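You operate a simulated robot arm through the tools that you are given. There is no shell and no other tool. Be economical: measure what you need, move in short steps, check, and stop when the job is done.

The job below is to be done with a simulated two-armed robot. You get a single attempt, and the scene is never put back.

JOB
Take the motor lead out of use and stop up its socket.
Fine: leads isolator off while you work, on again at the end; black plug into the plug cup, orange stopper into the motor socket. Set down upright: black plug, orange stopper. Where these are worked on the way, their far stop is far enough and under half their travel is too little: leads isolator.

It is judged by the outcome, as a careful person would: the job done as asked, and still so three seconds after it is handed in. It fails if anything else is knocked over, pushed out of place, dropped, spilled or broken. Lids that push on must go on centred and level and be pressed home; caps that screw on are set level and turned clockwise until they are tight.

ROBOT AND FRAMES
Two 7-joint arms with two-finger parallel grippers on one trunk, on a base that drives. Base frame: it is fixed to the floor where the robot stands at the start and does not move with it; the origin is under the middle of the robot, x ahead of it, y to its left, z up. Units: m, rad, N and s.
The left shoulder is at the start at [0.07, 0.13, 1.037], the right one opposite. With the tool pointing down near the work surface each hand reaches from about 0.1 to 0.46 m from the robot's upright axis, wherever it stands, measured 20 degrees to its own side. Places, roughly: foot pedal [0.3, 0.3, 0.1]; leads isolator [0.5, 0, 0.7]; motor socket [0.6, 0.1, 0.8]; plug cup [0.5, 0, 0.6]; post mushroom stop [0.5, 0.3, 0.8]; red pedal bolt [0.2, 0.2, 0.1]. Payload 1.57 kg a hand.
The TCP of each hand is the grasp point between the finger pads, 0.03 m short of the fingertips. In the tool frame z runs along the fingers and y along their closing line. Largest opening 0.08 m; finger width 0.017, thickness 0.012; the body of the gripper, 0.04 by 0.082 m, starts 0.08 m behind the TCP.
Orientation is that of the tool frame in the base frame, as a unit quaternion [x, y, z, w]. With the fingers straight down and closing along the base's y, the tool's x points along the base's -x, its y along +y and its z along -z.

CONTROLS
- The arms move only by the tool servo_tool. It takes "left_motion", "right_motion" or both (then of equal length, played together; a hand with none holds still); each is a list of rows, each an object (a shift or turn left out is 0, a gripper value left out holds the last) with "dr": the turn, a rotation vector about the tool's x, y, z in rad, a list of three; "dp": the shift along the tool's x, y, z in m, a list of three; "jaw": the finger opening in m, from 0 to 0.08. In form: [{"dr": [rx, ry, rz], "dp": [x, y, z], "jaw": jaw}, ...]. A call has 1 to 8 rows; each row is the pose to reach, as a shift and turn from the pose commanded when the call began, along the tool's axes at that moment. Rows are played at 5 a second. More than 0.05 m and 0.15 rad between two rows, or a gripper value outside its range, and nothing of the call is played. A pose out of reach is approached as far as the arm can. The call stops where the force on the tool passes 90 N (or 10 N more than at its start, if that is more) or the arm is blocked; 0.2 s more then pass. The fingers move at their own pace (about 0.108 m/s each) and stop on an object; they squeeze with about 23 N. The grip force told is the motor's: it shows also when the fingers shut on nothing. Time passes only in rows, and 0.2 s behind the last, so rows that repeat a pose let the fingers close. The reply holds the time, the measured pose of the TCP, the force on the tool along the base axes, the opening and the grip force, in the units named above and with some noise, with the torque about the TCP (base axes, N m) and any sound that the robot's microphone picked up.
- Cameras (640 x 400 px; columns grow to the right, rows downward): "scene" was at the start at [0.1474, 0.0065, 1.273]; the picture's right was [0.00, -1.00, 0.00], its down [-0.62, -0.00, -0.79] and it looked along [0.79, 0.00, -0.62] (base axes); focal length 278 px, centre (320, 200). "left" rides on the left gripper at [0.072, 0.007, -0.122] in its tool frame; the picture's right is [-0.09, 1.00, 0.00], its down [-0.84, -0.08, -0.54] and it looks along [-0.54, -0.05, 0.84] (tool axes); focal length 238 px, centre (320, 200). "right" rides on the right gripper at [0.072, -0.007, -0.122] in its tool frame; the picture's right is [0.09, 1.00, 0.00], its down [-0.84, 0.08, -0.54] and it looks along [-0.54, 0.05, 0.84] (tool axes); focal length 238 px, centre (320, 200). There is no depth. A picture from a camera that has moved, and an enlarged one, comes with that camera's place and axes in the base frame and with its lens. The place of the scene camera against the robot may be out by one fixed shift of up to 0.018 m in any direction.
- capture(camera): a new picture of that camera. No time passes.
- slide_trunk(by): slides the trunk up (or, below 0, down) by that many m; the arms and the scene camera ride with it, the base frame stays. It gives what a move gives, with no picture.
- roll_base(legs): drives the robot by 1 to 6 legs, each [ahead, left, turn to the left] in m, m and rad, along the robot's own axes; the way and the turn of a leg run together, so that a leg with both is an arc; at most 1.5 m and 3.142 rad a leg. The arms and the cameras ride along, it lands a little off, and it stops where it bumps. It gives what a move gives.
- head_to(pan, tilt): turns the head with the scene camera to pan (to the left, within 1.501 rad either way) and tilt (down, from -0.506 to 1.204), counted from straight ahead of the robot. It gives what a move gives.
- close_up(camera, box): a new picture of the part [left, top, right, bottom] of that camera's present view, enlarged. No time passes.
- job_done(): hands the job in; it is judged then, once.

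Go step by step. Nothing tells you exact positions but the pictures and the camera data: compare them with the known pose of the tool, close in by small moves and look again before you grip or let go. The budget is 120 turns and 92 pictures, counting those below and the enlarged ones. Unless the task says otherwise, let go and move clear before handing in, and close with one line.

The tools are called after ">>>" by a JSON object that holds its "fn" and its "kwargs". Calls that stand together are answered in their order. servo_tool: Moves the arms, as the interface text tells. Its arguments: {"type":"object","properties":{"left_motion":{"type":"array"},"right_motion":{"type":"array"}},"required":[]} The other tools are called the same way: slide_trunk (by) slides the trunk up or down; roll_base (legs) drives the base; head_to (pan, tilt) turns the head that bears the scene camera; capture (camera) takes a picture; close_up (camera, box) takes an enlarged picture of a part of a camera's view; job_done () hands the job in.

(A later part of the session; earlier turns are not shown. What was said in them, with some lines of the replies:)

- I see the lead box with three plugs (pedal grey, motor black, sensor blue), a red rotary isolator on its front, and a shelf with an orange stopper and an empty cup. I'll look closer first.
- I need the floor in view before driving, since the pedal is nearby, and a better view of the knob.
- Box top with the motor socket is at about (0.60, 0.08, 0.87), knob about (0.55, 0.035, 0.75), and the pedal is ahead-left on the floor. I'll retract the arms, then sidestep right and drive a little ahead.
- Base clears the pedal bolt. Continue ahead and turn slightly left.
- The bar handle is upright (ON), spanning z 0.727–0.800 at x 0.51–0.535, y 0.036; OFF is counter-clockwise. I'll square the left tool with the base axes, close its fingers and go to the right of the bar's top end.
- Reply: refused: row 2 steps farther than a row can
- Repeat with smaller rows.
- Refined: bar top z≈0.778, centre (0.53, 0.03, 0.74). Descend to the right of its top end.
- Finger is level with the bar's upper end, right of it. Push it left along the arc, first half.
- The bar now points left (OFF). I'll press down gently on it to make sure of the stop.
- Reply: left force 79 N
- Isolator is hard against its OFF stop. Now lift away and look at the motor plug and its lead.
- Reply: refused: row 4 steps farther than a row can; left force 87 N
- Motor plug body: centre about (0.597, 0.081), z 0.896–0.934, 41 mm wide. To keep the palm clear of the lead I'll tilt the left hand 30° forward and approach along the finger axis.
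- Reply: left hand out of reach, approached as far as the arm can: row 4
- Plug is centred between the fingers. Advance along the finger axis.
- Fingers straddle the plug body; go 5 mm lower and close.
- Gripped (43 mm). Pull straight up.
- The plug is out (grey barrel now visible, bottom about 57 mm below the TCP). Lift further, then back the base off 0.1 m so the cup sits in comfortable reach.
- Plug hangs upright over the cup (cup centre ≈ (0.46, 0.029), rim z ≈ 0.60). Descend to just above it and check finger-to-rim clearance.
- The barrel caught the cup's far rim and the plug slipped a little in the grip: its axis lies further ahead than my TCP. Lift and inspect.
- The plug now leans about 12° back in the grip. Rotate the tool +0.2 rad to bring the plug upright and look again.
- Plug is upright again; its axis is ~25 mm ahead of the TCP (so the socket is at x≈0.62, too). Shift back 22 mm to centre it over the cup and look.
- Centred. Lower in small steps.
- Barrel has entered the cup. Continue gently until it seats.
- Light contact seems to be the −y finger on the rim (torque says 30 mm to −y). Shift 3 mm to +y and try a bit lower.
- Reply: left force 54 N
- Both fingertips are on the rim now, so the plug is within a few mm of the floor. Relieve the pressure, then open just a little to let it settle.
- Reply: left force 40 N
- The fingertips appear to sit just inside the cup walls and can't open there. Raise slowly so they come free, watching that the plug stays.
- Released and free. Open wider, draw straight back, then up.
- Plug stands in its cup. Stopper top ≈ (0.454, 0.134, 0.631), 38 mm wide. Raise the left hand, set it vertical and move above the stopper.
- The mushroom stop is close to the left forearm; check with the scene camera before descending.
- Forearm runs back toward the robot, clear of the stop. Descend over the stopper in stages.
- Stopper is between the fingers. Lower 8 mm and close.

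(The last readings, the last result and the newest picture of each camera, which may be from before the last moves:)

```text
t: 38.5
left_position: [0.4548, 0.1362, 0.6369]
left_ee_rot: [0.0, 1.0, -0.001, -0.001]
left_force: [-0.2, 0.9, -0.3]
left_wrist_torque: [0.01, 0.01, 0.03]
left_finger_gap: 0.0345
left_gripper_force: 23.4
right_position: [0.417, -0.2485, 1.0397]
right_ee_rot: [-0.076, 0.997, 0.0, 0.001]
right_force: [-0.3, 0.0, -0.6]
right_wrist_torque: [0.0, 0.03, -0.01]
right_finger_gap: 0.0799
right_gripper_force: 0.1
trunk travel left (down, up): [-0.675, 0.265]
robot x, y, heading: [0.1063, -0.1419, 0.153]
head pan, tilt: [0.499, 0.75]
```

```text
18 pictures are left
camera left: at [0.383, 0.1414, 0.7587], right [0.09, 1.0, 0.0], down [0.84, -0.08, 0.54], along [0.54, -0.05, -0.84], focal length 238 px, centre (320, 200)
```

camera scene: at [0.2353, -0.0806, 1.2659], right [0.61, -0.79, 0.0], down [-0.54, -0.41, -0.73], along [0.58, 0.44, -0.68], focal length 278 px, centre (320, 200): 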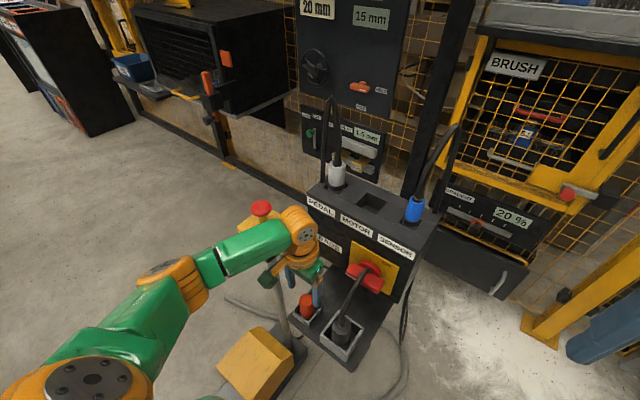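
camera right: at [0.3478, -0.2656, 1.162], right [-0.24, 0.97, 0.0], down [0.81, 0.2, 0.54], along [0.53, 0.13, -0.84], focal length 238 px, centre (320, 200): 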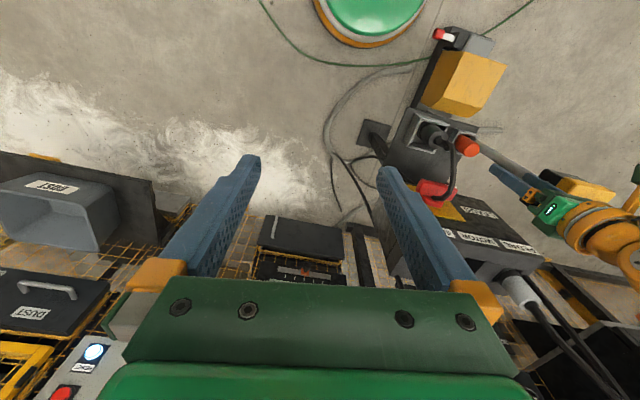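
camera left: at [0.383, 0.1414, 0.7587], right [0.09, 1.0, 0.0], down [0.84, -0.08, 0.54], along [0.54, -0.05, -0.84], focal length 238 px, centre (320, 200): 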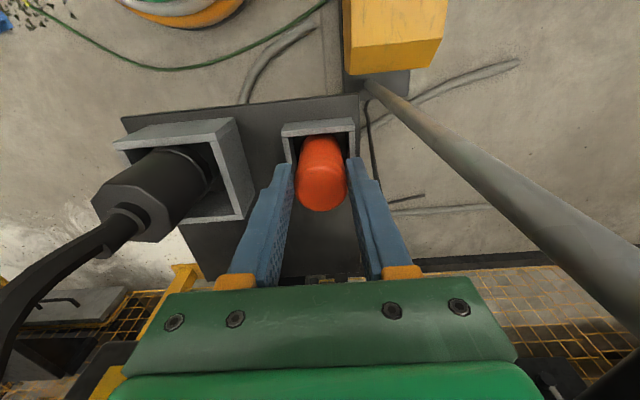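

Gripped (34.5 mm). Lift it out.

>>> {"fn": "servo_tool", "kwargs": {"left_motion": [{"dp": [0, 0, -0.02]}, {"dp": [0, 0, -0.05]}, {"dp": [0, 0, -0.09]}, {"dp": [0, 0, -0.13]}, {"dp": [0.01, -0.01, -0.175]}, {"dp": [0.03, -0.03, -0.215]}]}}

>>> {"fn": "capture", "kwargs": {"camera": "left"}}

>>> {"fn": "close_up", "kwargs": {"camera": "scene", "box": [220, 120, 460, 360]}}

```text
t: 39.9
left_position: [0.4254, 0.1062, 0.8478]
left_ee_rot: [0.001, 1.0, -0.001, -0.001]
left_force: [0.3, -0.3, 0.1]
left_wrist_torque: [0.04, 0.04, -0.01]
left_finger_gap: 0.0344
left_gripper_force: 22.6
right_position: [0.4175, -0.2484, 1.0392]
right_ee_rot: [-0.077, 0.997, 0.001, 0.001]
right_force: [0.3, -0.1, 0.5]
right_wrist_torque: [0.01, 0.01, 0.02]
right_finger_gap: 0.08
right_gripper_force: 0.1
trunk travel left (down, up): [-0.675, 0.265]
robot x, y, heading: [0.1088, -0.1438, 0.152]
head pan, tilt: [0.499, 0.75]
```

```text
17 pictures are left
camera left: at [0.3531, 0.1118, 0.9698], right [0.09, 1.0, 0.0], down [0.84, -0.08, 0.54], along [0.54, -0.05, -0.84], focal length 238 px, centre (320, 200)
```

left: 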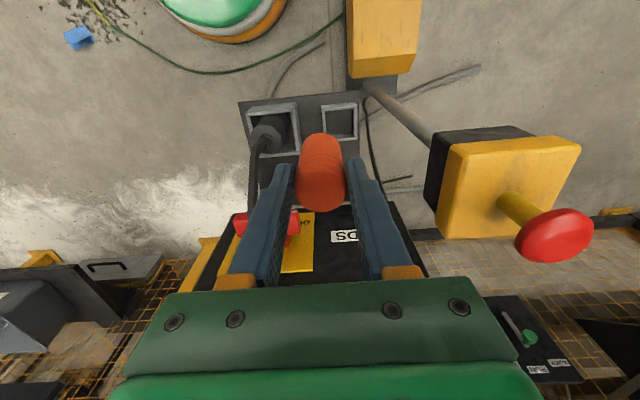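

```text
1.67 times, centred on (340, 240) of scene
camera zoom: at [0.234, -0.0814, 1.266], right [0.61, -0.79, 0.0], down [-0.54, -0.41, -0.73], along [0.58, 0.44, -0.68], focal length 463 px, centre (287, 133)
```

zoom: 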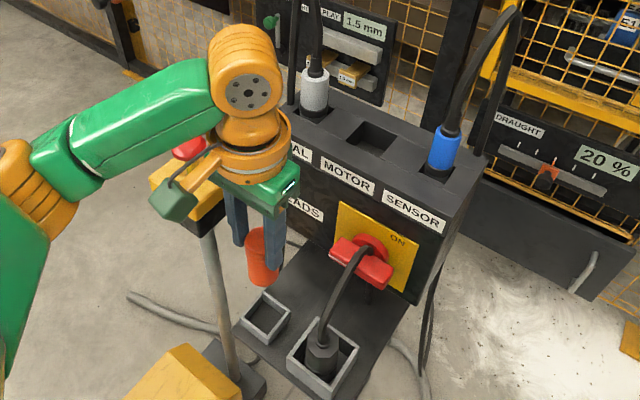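

Stopper is out and held straight. Raise it clear, then drive forward 0.12 m.

>>> {"fn": "servo_tool", "kwargs": {"left_motion": [{"dp": [0.0, -0.01, -0.045]}, {"dp": [0.0, -0.02, -0.09]}, {"dp": [0.0, -0.03, -0.135]}, {"dp": [0.0, -0.04, -0.18]}]}}

>>> {"fn": "roll_base", "kwargs": {"legs": [[0.12, 0, 0]]}}

>>> {"fn": "capture", "kwargs": {"camera": "left"}}

```text
t: 40.9
left_position: [0.4246, 0.0657, 1.03]
left_ee_rot: [0.0, 1.0, 0.0, 0.0]
left_force: [-0.9, 0.3, 0.1]
left_wrist_torque: [0.06, 0.0, -0.04]
left_finger_gap: 0.0344
left_gripper_force: 23.3
right_position: [0.418, -0.2477, 1.0399]
right_ee_rot: [-0.077, 0.997, 0.002, 0.001]
right_force: [-0.4, 0.3, 0.2]
right_wrist_torque: [0.03, -0.01, 0.03]
right_finger_gap: 0.0802
right_gripper_force: 0.1
trunk travel left (down, up): [-0.675, 0.265]
robot x, y, heading: [0.1075, -0.1421, 0.153]
head pan, tilt: [0.499, 0.75]
```

```text
t: 42.1
left_position: [0.5428, 0.0855, 1.0304]
left_ee_rot: [0.002, 1.0, -0.001, 0.0]
left_force: [0.1, 0.3, -1.0]
left_wrist_torque: [0.01, 0.0, 0.0]
left_finger_gap: 0.0344
left_gripper_force: 23.1
right_position: [0.5346, -0.2289, 1.0403]
right_ee_rot: [-0.076, 0.997, 0.001, 0.0]
right_force: [-0.2, -0.6, -0.1]
right_wrist_torque: [-0.01, 0.02, 0.04]
right_finger_gap: 0.08
right_gripper_force: 0.0
trunk travel left (down, up): [-0.675, 0.265]
robot x, y, heading: [0.2269, -0.1264, 0.152]
head pan, tilt: [0.499, 0.75]
```

```text
15 pictures are left
camera left: at [0.4705, 0.0902, 1.1522], right [0.1, 1.0, 0.0], down [0.84, -0.08, 0.54], along [0.54, -0.05, -0.84], focal length 238 px, centre (320, 200)
```

left: 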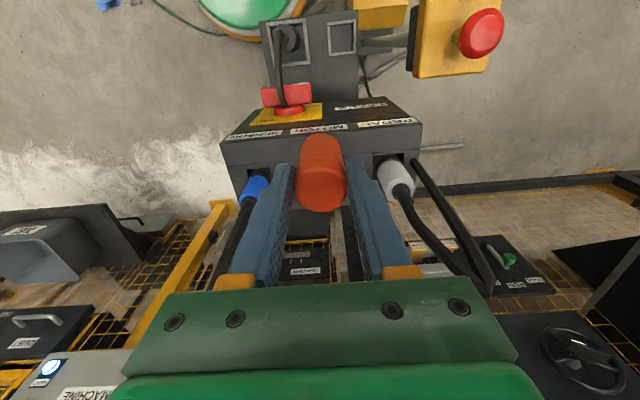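

Move the stopper over the estimated socket spot, still above plug height, then check from the other two cameras.

>>> {"fn": "servo_tool", "kwargs": {"left_motion": [{"dp": [-0.03, -0.002, 0]}, {"dp": [-0.062, -0.0045, 0]}, {"dp": [-0.062, -0.0045, 0.03]}, {"dp": [-0.062, -0.0045, 0.05]}]}}

>>> {"fn": "head_to", "kwargs": {"pan": 0.3, "tilt": 0.75}}

>>> {"fn": "close_up", "kwargs": {"camera": "scene", "box": [200, 110, 440, 280]}}

>>> {"fn": "capture", "kwargs": {"camera": "right"}}

```text
t: 43.1
left_position: [0.6053, 0.081, 0.9797]
left_ee_rot: [0.002, 1.0, -0.001, -0.002]
left_force: [-0.2, -1.1, -0.7]
left_wrist_torque: [0.02, -0.02, -0.03]
left_finger_gap: 0.0344
left_gripper_force: 22.7
right_position: [0.5379, -0.2291, 1.0403]
right_ee_rot: [-0.076, 0.997, 0.0, 0.0]
right_force: [-0.2, -0.4, 0.1]
right_wrist_torque: [0.0, -0.01, -0.04]
right_finger_gap: 0.0801
right_gripper_force: 0.2
trunk travel left (down, up): [-0.675, 0.265]
robot x, y, heading: [0.2268, -0.1253, 0.146]
head pan, tilt: [0.499, 0.75]
```

```text
t: 43.9
left_position: [0.6038, 0.0798, 0.9796]
left_ee_rot: [0.001, 1.0, 0.0, -0.002]
left_force: [-0.9, 0.7, 0.2]
left_wrist_torque: [-0.01, 0.01, 0.02]
left_finger_gap: 0.0345
left_gripper_force: 22.6
right_position: [0.5372, -0.2295, 1.0389]
right_ee_rot: [-0.076, 0.997, 0.0, 0.0]
right_force: [-0.4, 0.8, 1.0]
right_wrist_torque: [0.03, -0.01, 0.01]
right_finger_gap: 0.0801
right_gripper_force: 0.1
trunk travel left (down, up): [-0.675, 0.265]
robot x, y, heading: [0.2275, -0.1276, 0.148]
head pan, tilt: [0.3, 0.75]
```

```text
2.35 times, centred on (320, 195) of scene
camera zoom: at [0.3622, -0.0767, 1.2659], right [0.44, -0.9, 0.0], down [-0.61, -0.3, -0.73], along [0.66, 0.32, -0.68], focal length 653 px, centre (320, 212)
```

zoom: 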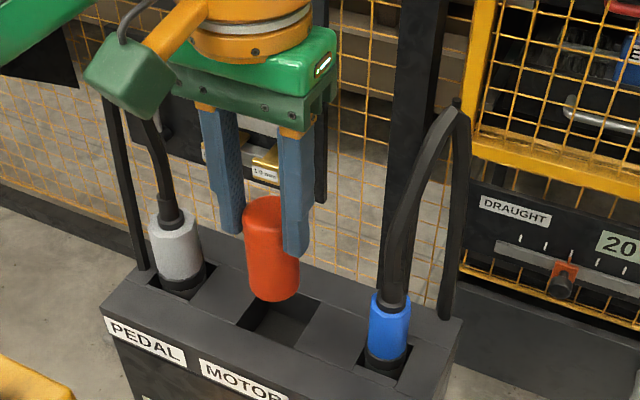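

```text
13 pictures are left
camera right: at [0.4665, -0.2483, 1.1618], right [-0.24, 0.97, 0.0], down [0.82, 0.2, 0.54], along [0.53, 0.13, -0.84], focal length 238 px, centre (320, 200)
```

right: 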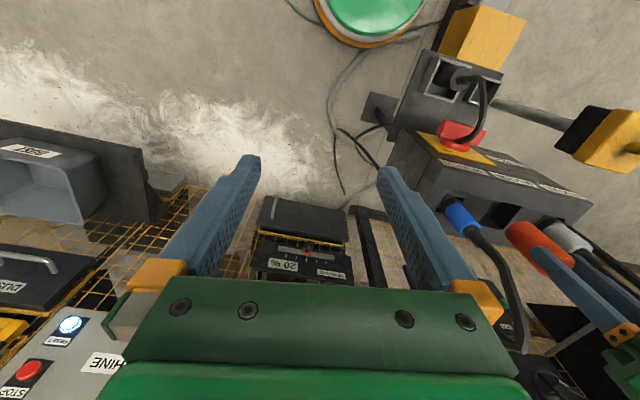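

>>> {"fn": "close_up", "kwargs": {"camera": "right", "box": [430, 175, 590, 285]}}

```text
3.64 times, centred on (510, 230) of right
camera zoom: at [0.4665, -0.2483, 1.1618], right [-0.24, 0.97, 0.0], down [0.82, 0.2, 0.54], along [0.53, 0.13, -0.84], focal length 867 px, centre (-371, 91)
```

zoom: 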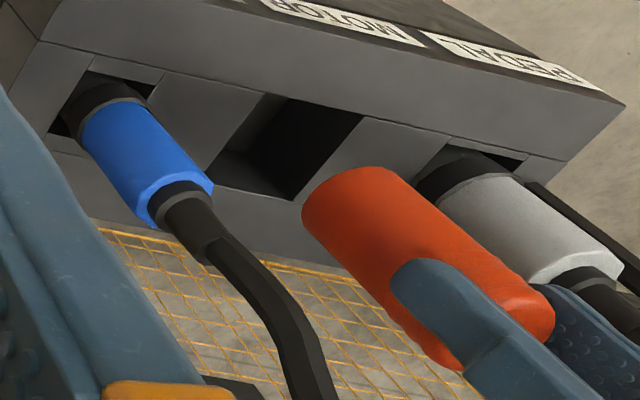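

Combining both views, the stopper needs about +3 mm x and −3 mm y; its bottom is ~26 mm above the hole. Correct, lower 18 mm, recheck.

>>> {"fn": "servo_tool", "kwargs": {"left_motion": [{"dp": [-0.003, -0.002, 0]}, {"dp": [-0.003, -0.002, 0.01]}, {"dp": [-0.003, -0.002, 0.018]}]}}

>>> {"fn": "close_up", "kwargs": {"camera": "right", "box": [450, 175, 570, 257]}}

>>> {"fn": "close_up", "kwargs": {"camera": "scene", "box": [260, 190, 370, 270]}}

```text
t: 44.7
left_position: [0.6072, 0.0788, 0.9623]
left_ee_rot: [0.002, 1.0, -0.001, -0.002]
left_force: [-1.0, 0.3, -0.1]
left_wrist_torque: [0.01, 0.0, -0.01]
left_finger_gap: 0.0346
left_gripper_force: 23.2
right_position: [0.5367, -0.2291, 1.0384]
right_ee_rot: [-0.077, 0.997, 0.0, -0.001]
right_force: [-0.4, 0.5, -0.5]
right_wrist_torque: [0.01, 0.01, 0.02]
right_finger_gap: 0.08
right_gripper_force: 0.1
trunk travel left (down, up): [-0.675, 0.265]
robot x, y, heading: [0.226, -0.1277, 0.153]
head pan, tilt: [0.3, 0.75]
```

```text
4.88 times, centred on (510, 216) of right
camera zoom: at [0.4665, -0.248, 1.1618], right [-0.24, 0.97, 0.0], down [0.82, 0.2, 0.54], along [0.53, 0.13, -0.84], focal length 1163 px, centre (-607, 122)
```

zoom: 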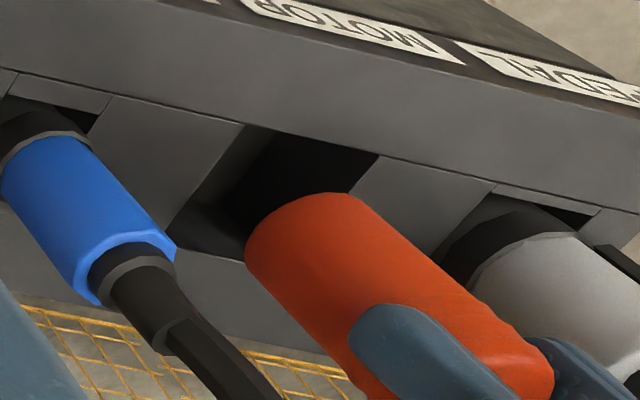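

```text
5.00 times, centred on (315, 230) of scene
camera zoom: at [0.3623, -0.0765, 1.2659], right [0.44, -0.9, 0.0], down [-0.61, -0.3, -0.73], along [0.66, 0.32, -0.68], focal length 1388 px, centre (345, 50)
```

zoom: 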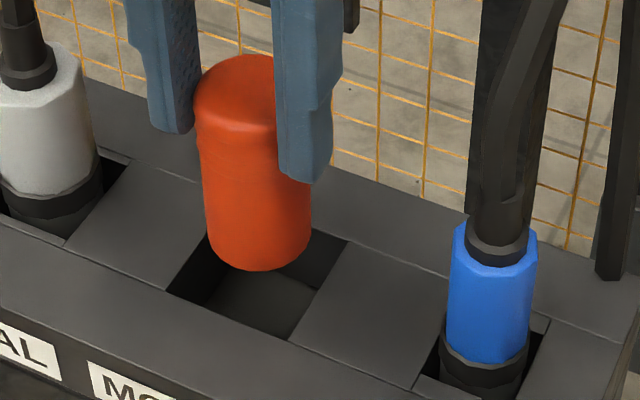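

Nearly aligned (−2 mm in x to correct); rim about 14 mm below. Lower into the hole slowly.

>>> {"fn": "servo_tool", "kwargs": {"left_motion": [{"dp": [0.002, 0, 0.004]}, {"dp": [0.002, 0, 0.01]}, {"dp": [0.002, 0, 0.016]}, {"dp": [0.002, 0, 0.021]}]}}

>>> {"fn": "close_up", "kwargs": {"camera": "scene", "box": [260, 190, 370, 270]}}

```text
t: 45.7
left_position: [0.6059, 0.0789, 0.9421]
left_ee_rot: [0.002, 1.0, -0.001, -0.001]
left_force: [0.1, -0.2, -0.9]
left_wrist_torque: [0.01, -0.01, 0.0]
left_finger_gap: 0.0343
left_gripper_force: 23.2
right_position: [0.5374, -0.2294, 1.0394]
right_ee_rot: [-0.076, 0.997, -0.001, 0.0]
right_force: [0.4, -0.7, 0.1]
right_wrist_torque: [-0.02, 0.01, 0.03]
right_finger_gap: 0.0797
right_gripper_force: 0.1
trunk travel left (down, up): [-0.675, 0.265]
robot x, y, heading: [0.2291, -0.1264, 0.153]
head pan, tilt: [0.3, 0.75]
```

```text
5.00 times, centred on (315, 230) of scene
camera zoom: at [0.3624, -0.0765, 1.2659], right [0.44, -0.9, 0.0], down [-0.61, -0.3, -0.73], along [0.66, 0.32, -0.68], focal length 1388 px, centre (345, 50)
```

zoom: 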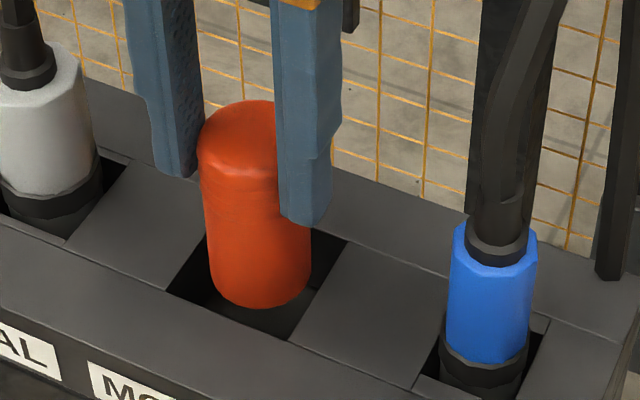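

It's inside the hole with no contact. Continue down gently.

>>> {"fn": "servo_tool", "kwargs": {"left_motion": [{"dp": [0, 0, 0.004]}, {"dp": [0, 0, 0.008]}, {"dp": [0, 0, 0.012]}, {"dp": [0, 0, 0.016]}, {"dp": [0, 0, 0.019]}]}}

>>> {"fn": "close_up", "kwargs": {"camera": "scene", "box": [260, 190, 370, 270]}}

```text
t: 46.9
left_position: [0.6073, 0.0778, 0.9213]
left_ee_rot: [0.002, 1.0, -0.001, -0.001]
left_force: [-0.1, 0.0, 0.2]
left_wrist_torque: [0.03, -0.01, 0.0]
left_finger_gap: 0.0347
left_gripper_force: 23.2
right_position: [0.5367, -0.2294, 1.0398]
right_ee_rot: [-0.076, 0.997, 0.0, 0.0]
right_force: [-0.1, 0.7, -0.4]
right_wrist_torque: [0.0, -0.04, 0.0]
right_finger_gap: 0.0799
right_gripper_force: 0.0
trunk travel left (down, up): [-0.675, 0.265]
robot x, y, heading: [0.228, -0.1286, 0.152]
head pan, tilt: [0.3, 0.75]
```

```text
5.00 times, centred on (315, 230) of scene
camera zoom: at [0.3623, -0.0766, 1.2659], right [0.44, -0.9, 0.0], down [-0.61, -0.3, -0.73], along [0.66, 0.32, -0.68], focal length 1388 px, centre (345, 50)
```

zoom: 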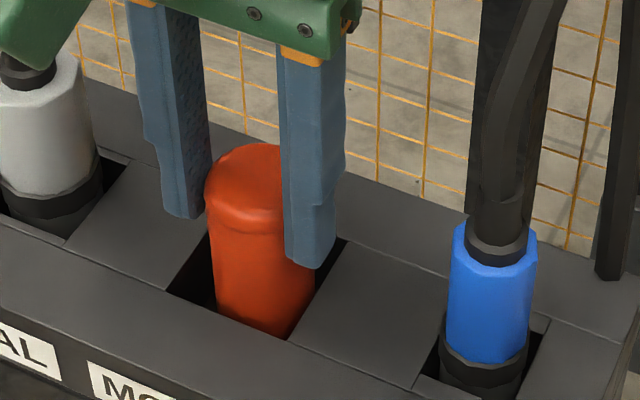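

>>> {"fn": "servo_tool", "kwargs": {"left_motion": [{"dp": [0.0, 0.0015, 0.003]}, {"dp": [0.0, 0.0015, 0.006]}, {"dp": [0.0, 0.0015, 0.009]}, {"dp": [0.0, 0.0015, 0.012]}]}}

```text
t: 47.9
left_position: [0.6078, 0.0786, 0.9087]
left_ee_rot: [0.002, 1.0, -0.001, 0.0]
left_force: [0.3, 0.0, -0.3]
left_wrist_torque: [0.02, -0.01, -0.03]
left_finger_gap: 0.0343
left_gripper_force: 22.9
right_position: [0.538, -0.229, 1.04]
right_ee_rot: [-0.075, 0.997, 0.001, 0.0]
right_force: [0.3, -0.6, -0.1]
right_wrist_torque: [0.0, -0.01, 0.01]
right_finger_gap: 0.08
right_gripper_force: 0.1
trunk travel left (down, up): [-0.675, 0.265]
robot x, y, heading: [0.2267, -0.1271, 0.152]
head pan, tilt: [0.3, 0.75]
```

Still no contact; keep lowering in small steps.

>>> {"fn": "servo_tool", "kwargs": {"left_motion": [{"dp": [0.0, 0, 0.003]}, {"dp": [0.0, 0, 0.006]}, {"dp": [0.0, 0, 0.009]}, {"dp": [0, 0, 0.012]}]}}

>>> {"fn": "close_up", "kwargs": {"camera": "scene", "box": [260, 190, 370, 270]}}

```text
t: 48.9
left_position: [0.6044, 0.077, 0.8988]
left_ee_rot: [0.001, 1.0, 0.0, 0.001]
left_force: [0.5, 1.8, 16.0]
left_wrist_torque: [0.07, -0.07, 0.01]
left_finger_gap: 0.0345
left_gripper_force: 23.3
right_position: [0.5334, -0.2313, 1.0393]
right_ee_rot: [-0.076, 0.997, 0.001, 0.002]
right_force: [0.0, -0.3, -0.3]
right_wrist_torque: [0.03, 0.01, 0.01]
right_finger_gap: 0.08
right_gripper_force: 0.1
trunk travel left (down, up): [-0.675, 0.265]
robot x, y, heading: [0.2266, -0.1281, 0.153]
head pan, tilt: [0.3, 0.75]
```

```text
5.00 times, centred on (315, 230) of scene
camera zoom: at [0.3589, -0.078, 1.2664], right [0.44, -0.9, 0.0], down [-0.61, -0.3, -0.73], along [0.66, 0.32, -0.68], focal length 1388 px, centre (345, 50)
```

zoom: 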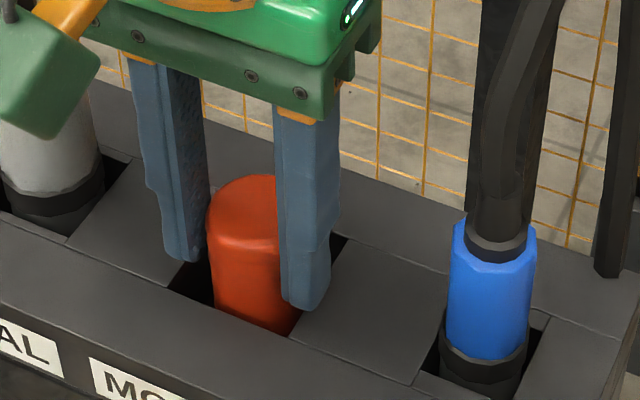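

Centred contact: the stopper seems to be on the socket floor. Release, rise, and press its top with closed fingers to be sure it is home.

>>> {"fn": "servo_tool", "kwargs": {"left_motion": [{"dp": [0, 0, 0.009], "jaw": 0.042}, {"dp": [0, 0, 0.009], "jaw": 0.05}, {"dp": [0, 0, 0.009], "jaw": 0.05}, {"dp": [0, 0, -0.02], "jaw": 0.05}, {"dp": [0, 0, -0.045], "jaw": 0.05}]}}

>>> {"fn": "capture", "kwargs": {"camera": "left"}}

>>> {"fn": "close_up", "kwargs": {"camera": "scene", "box": [260, 190, 370, 270]}}

```text
t: 50.1
left_position: [0.6062, 0.0784, 0.9424]
left_ee_rot: [0.001, 1.0, 0.0, -0.001]
left_force: [-0.2, -0.3, -0.5]
left_wrist_torque: [-0.02, -0.02, -0.02]
left_finger_gap: 0.0502
left_gripper_force: 0.1
right_position: [0.5365, -0.2295, 1.0396]
right_ee_rot: [-0.076, 0.997, 0.0, 0.001]
right_force: [-0.3, -1.0, -0.6]
right_wrist_torque: [0.02, 0.0, -0.01]
right_finger_gap: 0.0804
right_gripper_force: 0.0
trunk travel left (down, up): [-0.675, 0.265]
robot x, y, heading: [0.2255, -0.1255, 0.151]
head pan, tilt: [0.3, 0.75]
```

```text
6 pictures are left
camera left: at [0.5344, 0.0844, 1.0655], right [0.09, 1.0, 0.0], down [0.84, -0.08, 0.54], along [0.54, -0.05, -0.84], focal length 238 px, centre (320, 200)
```

left: 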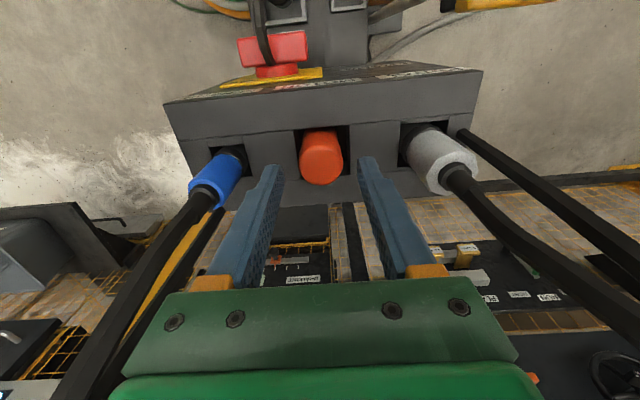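

```text
5.00 times, centred on (315, 230) of scene
camera zoom: at [0.3614, -0.0774, 1.2659], right [0.44, -0.9, 0.0], down [-0.61, -0.3, -0.73], along [0.66, 0.32, -0.68], focal length 1388 px, centre (345, 50)
```

zoom: 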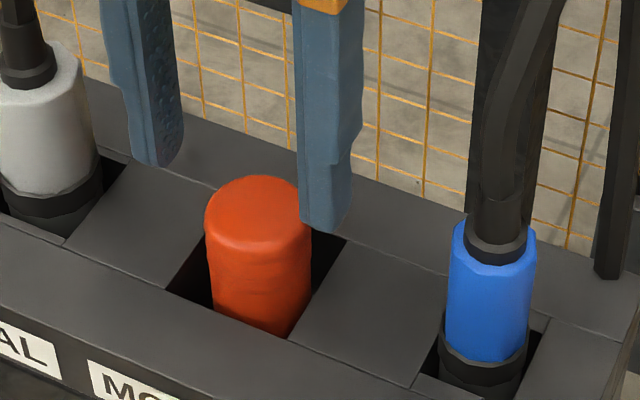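

Stopper stands upright in the motor socket. Close the fingers above it and press down.

>>> {"fn": "servo_tool", "kwargs": {"left_motion": [{"dp": [-0.006, 0, -0.02], "jaw": 0.0}, {"dp": [-0.006, 0, -0.02], "jaw": 0.0}, {"dp": [-0.006, 0, -0.005]}, {"dp": [-0.006, 0, 0.005]}, {"dp": [-0.006, 0, 0.01]}, {"dp": [-0.006, 0, 0.014]}]}}

```text
t: 51.5
left_position: [0.6135, 0.0802, 0.9297]
left_ee_rot: [0.002, 1.0, -0.002, -0.001]
left_force: [0.1, 0.2, -0.4]
left_wrist_torque: [-0.02, -0.03, 0.04]
left_finger_gap: 0.0
left_gripper_force: 21.2
right_position: [0.5374, -0.2282, 1.038]
right_ee_rot: [-0.076, 0.997, 0.0, 0.0]
right_force: [-0.3, 0.1, -0.4]
right_wrist_torque: [0.02, 0.0, -0.01]
right_finger_gap: 0.0798
right_gripper_force: 0.0
trunk travel left (down, up): [-0.675, 0.265]
robot x, y, heading: [0.229, -0.1244, 0.153]
head pan, tilt: [0.3, 0.75]
```

>>> {"fn": "servo_tool", "kwargs": {"left_motion": [{"dp": [0, 0, 0.003]}, {"dp": [0, 0, 0.006]}, {"dp": [0, 0, 0.009]}, {"dp": [0, 0, 0.012]}]}}

```text
t: 52.5
left_position: [0.608, 0.0776, 0.9238]
left_ee_rot: [0.0, 1.0, 0.001, 0.008]
left_force: [14.3, 8.1, 67.0]
left_wrist_torque: [0.35, -0.97, 0.04]
left_finger_gap: 0.0004
left_gripper_force: 20.7
right_position: [0.5296, -0.2331, 1.0417]
right_ee_rot: [-0.075, 0.997, 0.001, 0.004]
right_force: [0.4, -1.0, 0.5]
right_wrist_torque: [0.0, 0.01, -0.02]
right_finger_gap: 0.08
right_gripper_force: 0.0
trunk travel left (down, up): [-0.675, 0.265]
robot x, y, heading: [0.2295, -0.1234, 0.15]
head pan, tilt: [0.3, 0.75]
```

Firmly home (67 N on the top, no movement). Now lift off and go round to the front of the isolator, above its right-hand (tail) end.

>>> {"fn": "servo_tool", "kwargs": {"left_motion": [{"dp": [0, 0, -0.045]}, {"dp": [0, 0, -0.09]}, {"dp": [0.01, 0, -0.115]}, {"dp": [0.05, -0.025, -0.115]}, {"dp": [0.087, -0.055, -0.115]}, {"dp": [0.087, -0.092, -0.09]}, {"dp": [0.087, -0.092, -0.045]}, {"dp": [0.087, -0.092, 0.0]}]}}

>>> {"fn": "servo_tool", "kwargs": {"left_motion": [{"dp": [0, 0, 0.04]}, {"dp": [0, 0, 0.08]}, {"dp": [0, 0, 0.115]}]}}

>>> {"fn": "capture", "kwargs": {"camera": "left"}}

```text
t: 54.3
left_position: [0.526, -0.0129, 0.9171]
left_ee_rot: [0.001, 1.0, -0.002, -0.001]
left_force: [0.1, 0.1, -1.2]
left_wrist_torque: [0.01, 0.0, -0.01]
left_finger_gap: 0.0001
left_gripper_force: 21.0
right_position: [0.5367, -0.2284, 1.0382]
right_ee_rot: [-0.075, 0.997, -0.001, 0.001]
right_force: [0.3, -0.6, 0.2]
right_wrist_torque: [0.0, -0.02, -0.01]
right_finger_gap: 0.0801
right_gripper_force: 0.1
trunk travel left (down, up): [-0.675, 0.265]
robot x, y, heading: [0.226, -0.126, 0.151]
head pan, tilt: [0.3, 0.75]
```

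```text
t: 55.1
left_position: [0.527, -0.0124, 0.8017]
left_ee_rot: [0.002, 1.0, -0.001, -0.001]
left_force: [-0.6, 0.0, 0.0]
left_wrist_torque: [0.02, 0.04, 0.0]
left_finger_gap: 0.0
left_gripper_force: 21.4
right_position: [0.5358, -0.2287, 1.0389]
right_ee_rot: [-0.076, 0.997, 0.0, 0.0]
right_force: [0.5, 0.3, -0.7]
right_wrist_torque: [-0.01, 0.01, 0.01]
right_finger_gap: 0.0801
right_gripper_force: 0.0
trunk travel left (down, up): [-0.675, 0.265]
robot x, y, heading: [0.2274, -0.1267, 0.153]
head pan, tilt: [0.3, 0.75]
```

```text
4 pictures are left
camera left: at [0.4554, -0.0061, 0.9227], right [0.1, 1.0, 0.0], down [0.84, -0.08, 0.54], along [0.54, -0.05, -0.84], focal length 238 px, centre (320, 200)
```

left: 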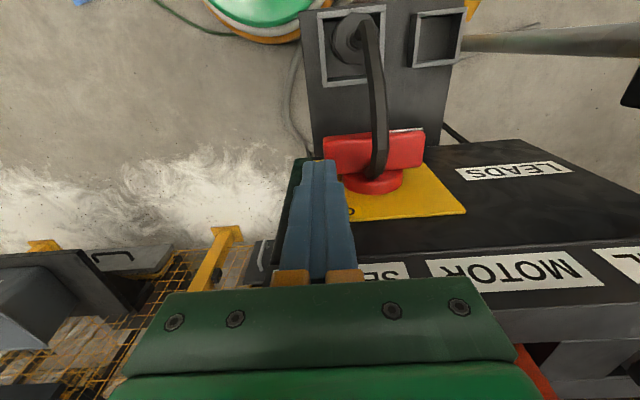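

The finger is over the tail end. Press it down and round clockwise to ON.

>>> {"fn": "servo_tool", "kwargs": {"left_motion": [{"dp": [0, 0.008, 0.018]}, {"dp": [0, 0.006, 0.032]}, {"dp": [0, 0.005, 0.042]}, {"dp": [0, 0.008, 0.052]}, {"dp": [0, 0.012, 0.06]}, {"dp": [0, 0.018, 0.062]}, {"dp": [0, 0.0225, 0.062]}]}}

>>> {"fn": "capture", "kwargs": {"camera": "left"}}

```text
t: 55.7
left_position: [0.5312, -0.0052, 0.7781]
left_ee_rot: [-0.005, 1.0, -0.002, 0.02]
left_force: [-4.4, 6.1, 37.1]
left_wrist_torque: [0.11, -1.43, 0.25]
left_finger_gap: 0.0001
left_gripper_force: 21.7
right_position: [0.5307, -0.2291, 1.0421]
right_ee_rot: [-0.077, 0.997, 0.0, 0.004]
right_force: [0.2, 0.4, 0.0]
right_wrist_torque: [0.01, -0.01, 0.02]
right_finger_gap: 0.0799
right_gripper_force: 0.0
trunk travel left (down, up): [-0.675, 0.265]
robot x, y, heading: [0.2284, -0.1265, 0.153]
head pan, tilt: [0.3, 0.75]
stopped in row 3 (left hand): the force on the tool passed its limit at 111 N (the readings are from after the stop); the commanded pose is now the measured one
```

```text
3 pictures are left
camera left: at [0.4541, -0.0003, 0.8974], right [0.09, 1.0, 0.0], down [0.81, -0.07, 0.58], along [0.57, -0.05, -0.82], focal length 238 px, centre (320, 200)
```

left: 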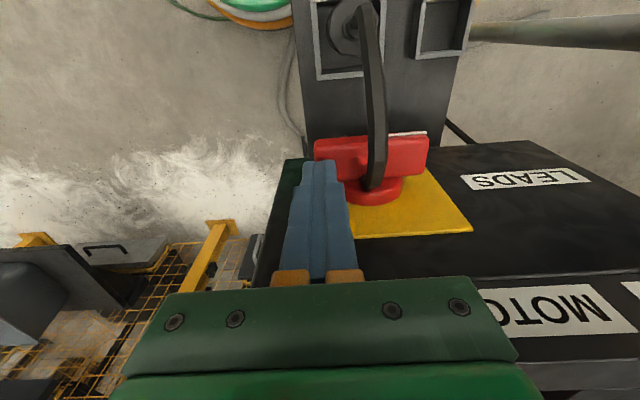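

The reaction sits 4 cm ahead of the TCP: the palm met the box's top front edge, not the handle. I'll rise, back off and tilt the hand 30° forward so the palm stays clear.

>>> {"fn": "servo_tool", "kwargs": {"left_motion": [{"dp": [0.01, 0, -0.025]}, {"dp": [0.02, 0, -0.045]}, {"dp": [0.02, 0, -0.045], "dr": [0, -0.121, 0]}, {"dp": [0.02, 0, -0.045], "dr": [0, -0.242, 0]}, {"dp": [0.02, 0, -0.045], "dr": [0, -0.363, 0]}, {"dp": [0.02, 0, -0.045], "dr": [0, -0.484, 0]}]}}

```text
t: 57.1
left_position: [0.5225, -0.0099, 0.8158]
left_ee_rot: [-0.003, 0.967, -0.001, 0.254]
left_force: [0.2, -0.4, 0.1]
left_wrist_torque: [-0.04, -0.01, -0.02]
left_finger_gap: 0.0002
left_gripper_force: 20.7
left hand out of reach, approached as far as the arm can: row 6
right_position: [0.5368, -0.2299, 1.0394]
right_ee_rot: [-0.076, 0.997, 0.0, -0.001]
right_force: [-0.3, 0.6, 0.8]
right_wrist_torque: [0.03, 0.05, -0.03]
right_finger_gap: 0.0799
right_gripper_force: 0.1
trunk travel left (down, up): [-0.675, 0.265]
robot x, y, heading: [0.2292, -0.1307, 0.156]
head pan, tilt: [0.3, 0.75]
```

The arm is cramped at this distance; back the base off 8 cm and come in again.

>>> {"fn": "roll_base", "kwargs": {"legs": [[-0.08, 0, 0]]}}

>>> {"fn": "servo_tool", "kwargs": {"left_motion": [{"dr": [0, 0, 0]}]}}

```text
t: 58.2
left_position: [0.4445, -0.0225, 0.8157]
left_ee_rot: [-0.003, 0.968, -0.001, 0.251]
left_force: [0.0, 0.0, 0.0]
left_wrist_torque: [0.01, 0.01, 0.03]
left_finger_gap: 0.0
left_gripper_force: 21.4
right_position: [0.4585, -0.2405, 1.0391]
right_ee_rot: [-0.077, 0.997, 0.0, -0.001]
right_force: [0.6, 0.4, -0.2]
right_wrist_torque: [0.01, 0.01, -0.01]
right_finger_gap: 0.0801
right_gripper_force: 0.1
trunk travel left (down, up): [-0.675, 0.265]
robot x, y, heading: [0.1462, -0.1394, 0.157]
head pan, tilt: [0.3, 0.75]
```

```text
t: 58.6
left_position: [0.4441, -0.0236, 0.8174]
left_ee_rot: [-0.003, 0.968, -0.001, 0.251]
left_force: [0.8, 0.1, -0.1]
left_wrist_torque: [0.04, 0.02, -0.02]
left_finger_gap: 0.0001
left_gripper_force: 21.0
right_position: [0.4578, -0.2421, 1.0382]
right_ee_rot: [-0.077, 0.997, -0.001, 0.0]
right_force: [-1.1, 0.4, -0.1]
right_wrist_torque: [-0.01, 0.01, -0.01]
right_finger_gap: 0.0799
right_gripper_force: 0.1
trunk travel left (down, up): [-0.675, 0.265]
robot x, y, heading: [0.1482, -0.1373, 0.152]
head pan, tilt: [0.3, 0.75]
```

>>> {"fn": "servo_tool", "kwargs": {"left_motion": [{"dp": [-0.025, 0.01, 0.018]}, {"dp": [-0.05, 0.0205, 0.042]}, {"dp": [-0.05, 0.0205, 0.052]}]}}

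>>> {"fn": "close_up", "kwargs": {"camera": "left", "box": [200, 60, 480, 280]}}

```text
t: 59.4
left_position: [0.5134, -0.0029, 0.7947]
left_ee_rot: [-0.003, 0.968, 0.0, 0.252]
left_force: [-0.7, -0.1, -0.3]
left_wrist_torque: [0.02, 0.0, 0.0]
left_finger_gap: 0.0
left_gripper_force: 21.7
right_position: [0.4569, -0.24, 1.0388]
right_ee_rot: [-0.076, 0.997, 0.001, 0.0]
right_force: [0.1, -0.4, -0.5]
right_wrist_torque: [-0.01, -0.01, 0.0]
right_finger_gap: 0.08
right_gripper_force: 0.0
trunk travel left (down, up): [-0.675, 0.265]
robot x, y, heading: [0.1483, -0.1359, 0.156]
head pan, tilt: [0.3, 0.75]
```

```text
1.82 times, centred on (340, 170) of left
camera zoom: at [0.3902, 0.0025, 0.8662], right [0.07, 1.0, 0.04], down [0.47, -0.07, 0.88], along [0.88, -0.05, -0.47], focal length 433 px, centre (284, 254)
```

zoom: 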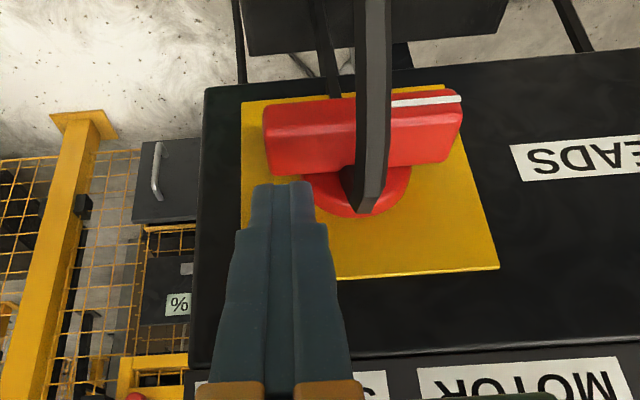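

Clear view: finger over the tail end. Press down and round.

>>> {"fn": "servo_tool", "kwargs": {"left_motion": [{"dp": [0.0068, 0, 0.0122]}, {"dp": [0.0107, -0.001, 0.0192]}, {"dp": [0.0146, -0.003, 0.0262]}, {"dp": [0.017, -0.004, 0.0306]}, {"dp": [0.0194, -0.003, 0.035]}, {"dp": [0.0219, -0.001, 0.0393]}, {"dp": [0.0243, 0.002, 0.0437]}]}}

```text
t: 61.0
left_position: [0.5118, -0.0001, 0.7446]
left_ee_rot: [-0.004, 0.968, 0.0, 0.252]
left_force: [-0.4, -0.8, 0.3]
left_wrist_torque: [-0.01, 0.0, -0.03]
left_finger_gap: 0.0
left_gripper_force: 21.6
right_position: [0.4564, -0.2415, 1.0392]
right_ee_rot: [-0.077, 0.997, 0.001, 0.0]
right_force: [-0.1, -0.3, 0.2]
right_wrist_torque: [-0.05, 0.0, 0.01]
right_finger_gap: 0.0798
right_gripper_force: 0.0
trunk travel left (down, up): [-0.675, 0.265]
robot x, y, heading: [0.148, -0.1363, 0.151]
head pan, tilt: [0.3, 0.75]
```

It yielded. Finish by pushing the tail to the left until it resists.

>>> {"fn": "servo_tool", "kwargs": {"left_motion": [{"dp": [0.001, 0.004, 0.002]}, {"dp": [0.001, 0.008, 0.002]}, {"dp": [0.001, 0.011, 0.002]}, {"dp": [0.001, 0.014, 0.002]}]}}

>>> {"fn": "close_up", "kwargs": {"camera": "left", "box": [200, 60, 480, 280]}}

```text
t: 62.0
left_position: [0.5128, 0.0111, 0.7425]
left_ee_rot: [-0.002, 0.968, -0.001, 0.251]
left_force: [-2.4, -8.7, -5.1]
left_wrist_torque: [-0.18, 0.09, -0.1]
left_finger_gap: 0.0001
left_gripper_force: 21.3
right_position: [0.4576, -0.2443, 1.0387]
right_ee_rot: [-0.075, 0.997, 0.002, 0.0]
right_force: [-0.1, 0.0, 0.1]
right_wrist_torque: [0.02, -0.01, -0.01]
right_finger_gap: 0.08
right_gripper_force: 0.0
trunk travel left (down, up): [-0.675, 0.265]
robot x, y, heading: [0.1457, -0.1416, 0.154]
head pan, tilt: [0.3, 0.75]
```

```text
1.82 times, centred on (340, 170) of left
camera zoom: at [0.3907, 0.0166, 0.8146], right [0.08, 1.0, 0.04], down [0.47, -0.07, 0.88], along [0.88, -0.05, -0.47], focal length 433 px, centre (284, 254)
```

zoom: 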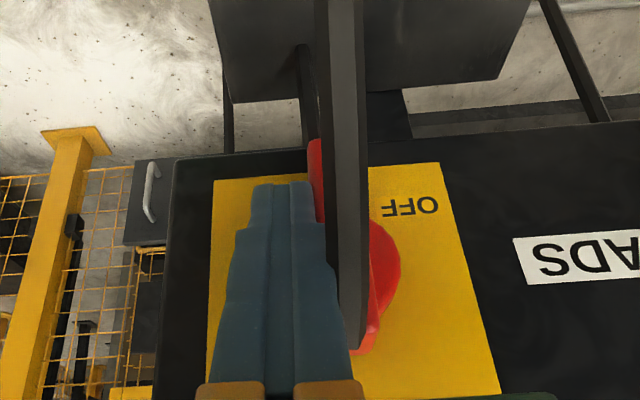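

The bar is upright again with resistance building; push slightly more to be sure of the stop.

>>> {"fn": "servo_tool", "kwargs": {"left_motion": [{"dp": [0, 0.002, 0]}, {"dp": [0, 0.004, 0]}, {"dp": [0, 0.006, 0]}]}}

```text
t: 62.8
left_position: [0.5125, 0.011, 0.7437]
left_ee_rot: [0.001, 0.968, 0.001, 0.25]
left_force: [-4.7, -35.0, -14.5]
left_wrist_torque: [-0.6, 0.08, -0.26]
left_finger_gap: 0.0002
left_gripper_force: 21.4
right_position: [0.4577, -0.2514, 1.0384]
right_ee_rot: [-0.076, 0.997, 0.005, -0.001]
right_force: [0.9, -0.1, -0.3]
right_wrist_torque: [-0.02, 0.01, -0.01]
right_finger_gap: 0.0799
right_gripper_force: 0.1
trunk travel left (down, up): [-0.675, 0.265]
robot x, y, heading: [0.1488, -0.1398, 0.153]
head pan, tilt: [0.3, 0.75]
```

Hard stop reached: isolator is ON. Retreat right, back and up, then one last look.

>>> {"fn": "servo_tool", "kwargs": {"left_motion": [{"dp": [0, -0.012, 0]}, {"dp": [0, -0.03, 0]}, {"dp": [0.026, -0.045, -0.015]}, {"dp": [0.04, -0.055, -0.04]}, {"dp": [0.02, -0.055, -0.08]}, {"dp": [0.0, -0.055, -0.12]}, {"dp": [-0.02, -0.055, -0.16]}]}}

>>> {"fn": "close_up", "kwargs": {"camera": "scene", "box": [160, 120, 480, 360]}}

```text
t: 64.4
left_position: [0.4533, -0.0327, 0.8931]
left_ee_rot: [-0.003, 0.968, 0.0, 0.252]
left_force: [-0.4, -0.5, 0.2]
left_wrist_torque: [0.03, 0.03, 0.01]
left_finger_gap: 0.0001
left_gripper_force: 20.9
right_position: [0.4568, -0.2416, 1.0407]
right_ee_rot: [-0.076, 0.997, 0.001, 0.001]
right_force: [-0.5, 0.0, 0.4]
right_wrist_torque: [0.0, -0.03, 0.0]
right_finger_gap: 0.08
right_gripper_force: 0.0
trunk travel left (down, up): [-0.675, 0.265]
robot x, y, heading: [0.1444, -0.1392, 0.155]
head pan, tilt: [0.3, 0.75]
```

```text
1.67 times, centred on (320, 240) of scene
camera zoom: at [0.2818, -0.0893, 1.266], right [0.44, -0.9, 0.0], down [-0.61, -0.3, -0.73], along [0.66, 0.32, -0.68], focal length 463 px, centre (320, 133)
```

zoom: 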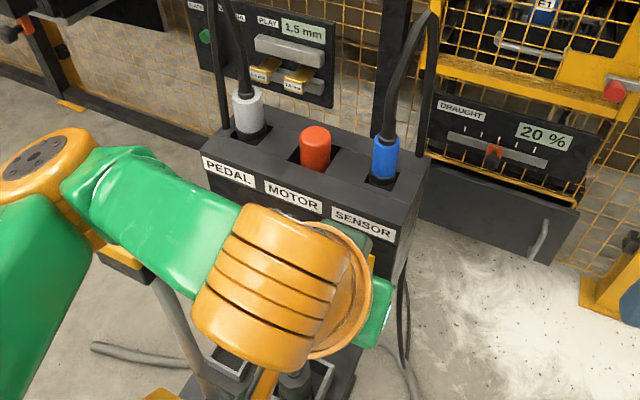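

The orange stopper stands in the motor socket, the black plug is upright in its cup, the isolator is hard on its ON stop and the hands are clear, so I'm handing in.

>>> {"fn": "job_done", "kwargs": {}}

```text
The job is handed in.
```

The job is handed in: the isolator was off during the work and is back hard on its ON stop, the black plug is upright in the plug cup, and the orange stopper is pressed home in the motor socket. On the way, the hand hit the front top edge of the lead box once (111 N), and the plug caught the cup's rim before going in; I saw nothing moved or damaged by either.
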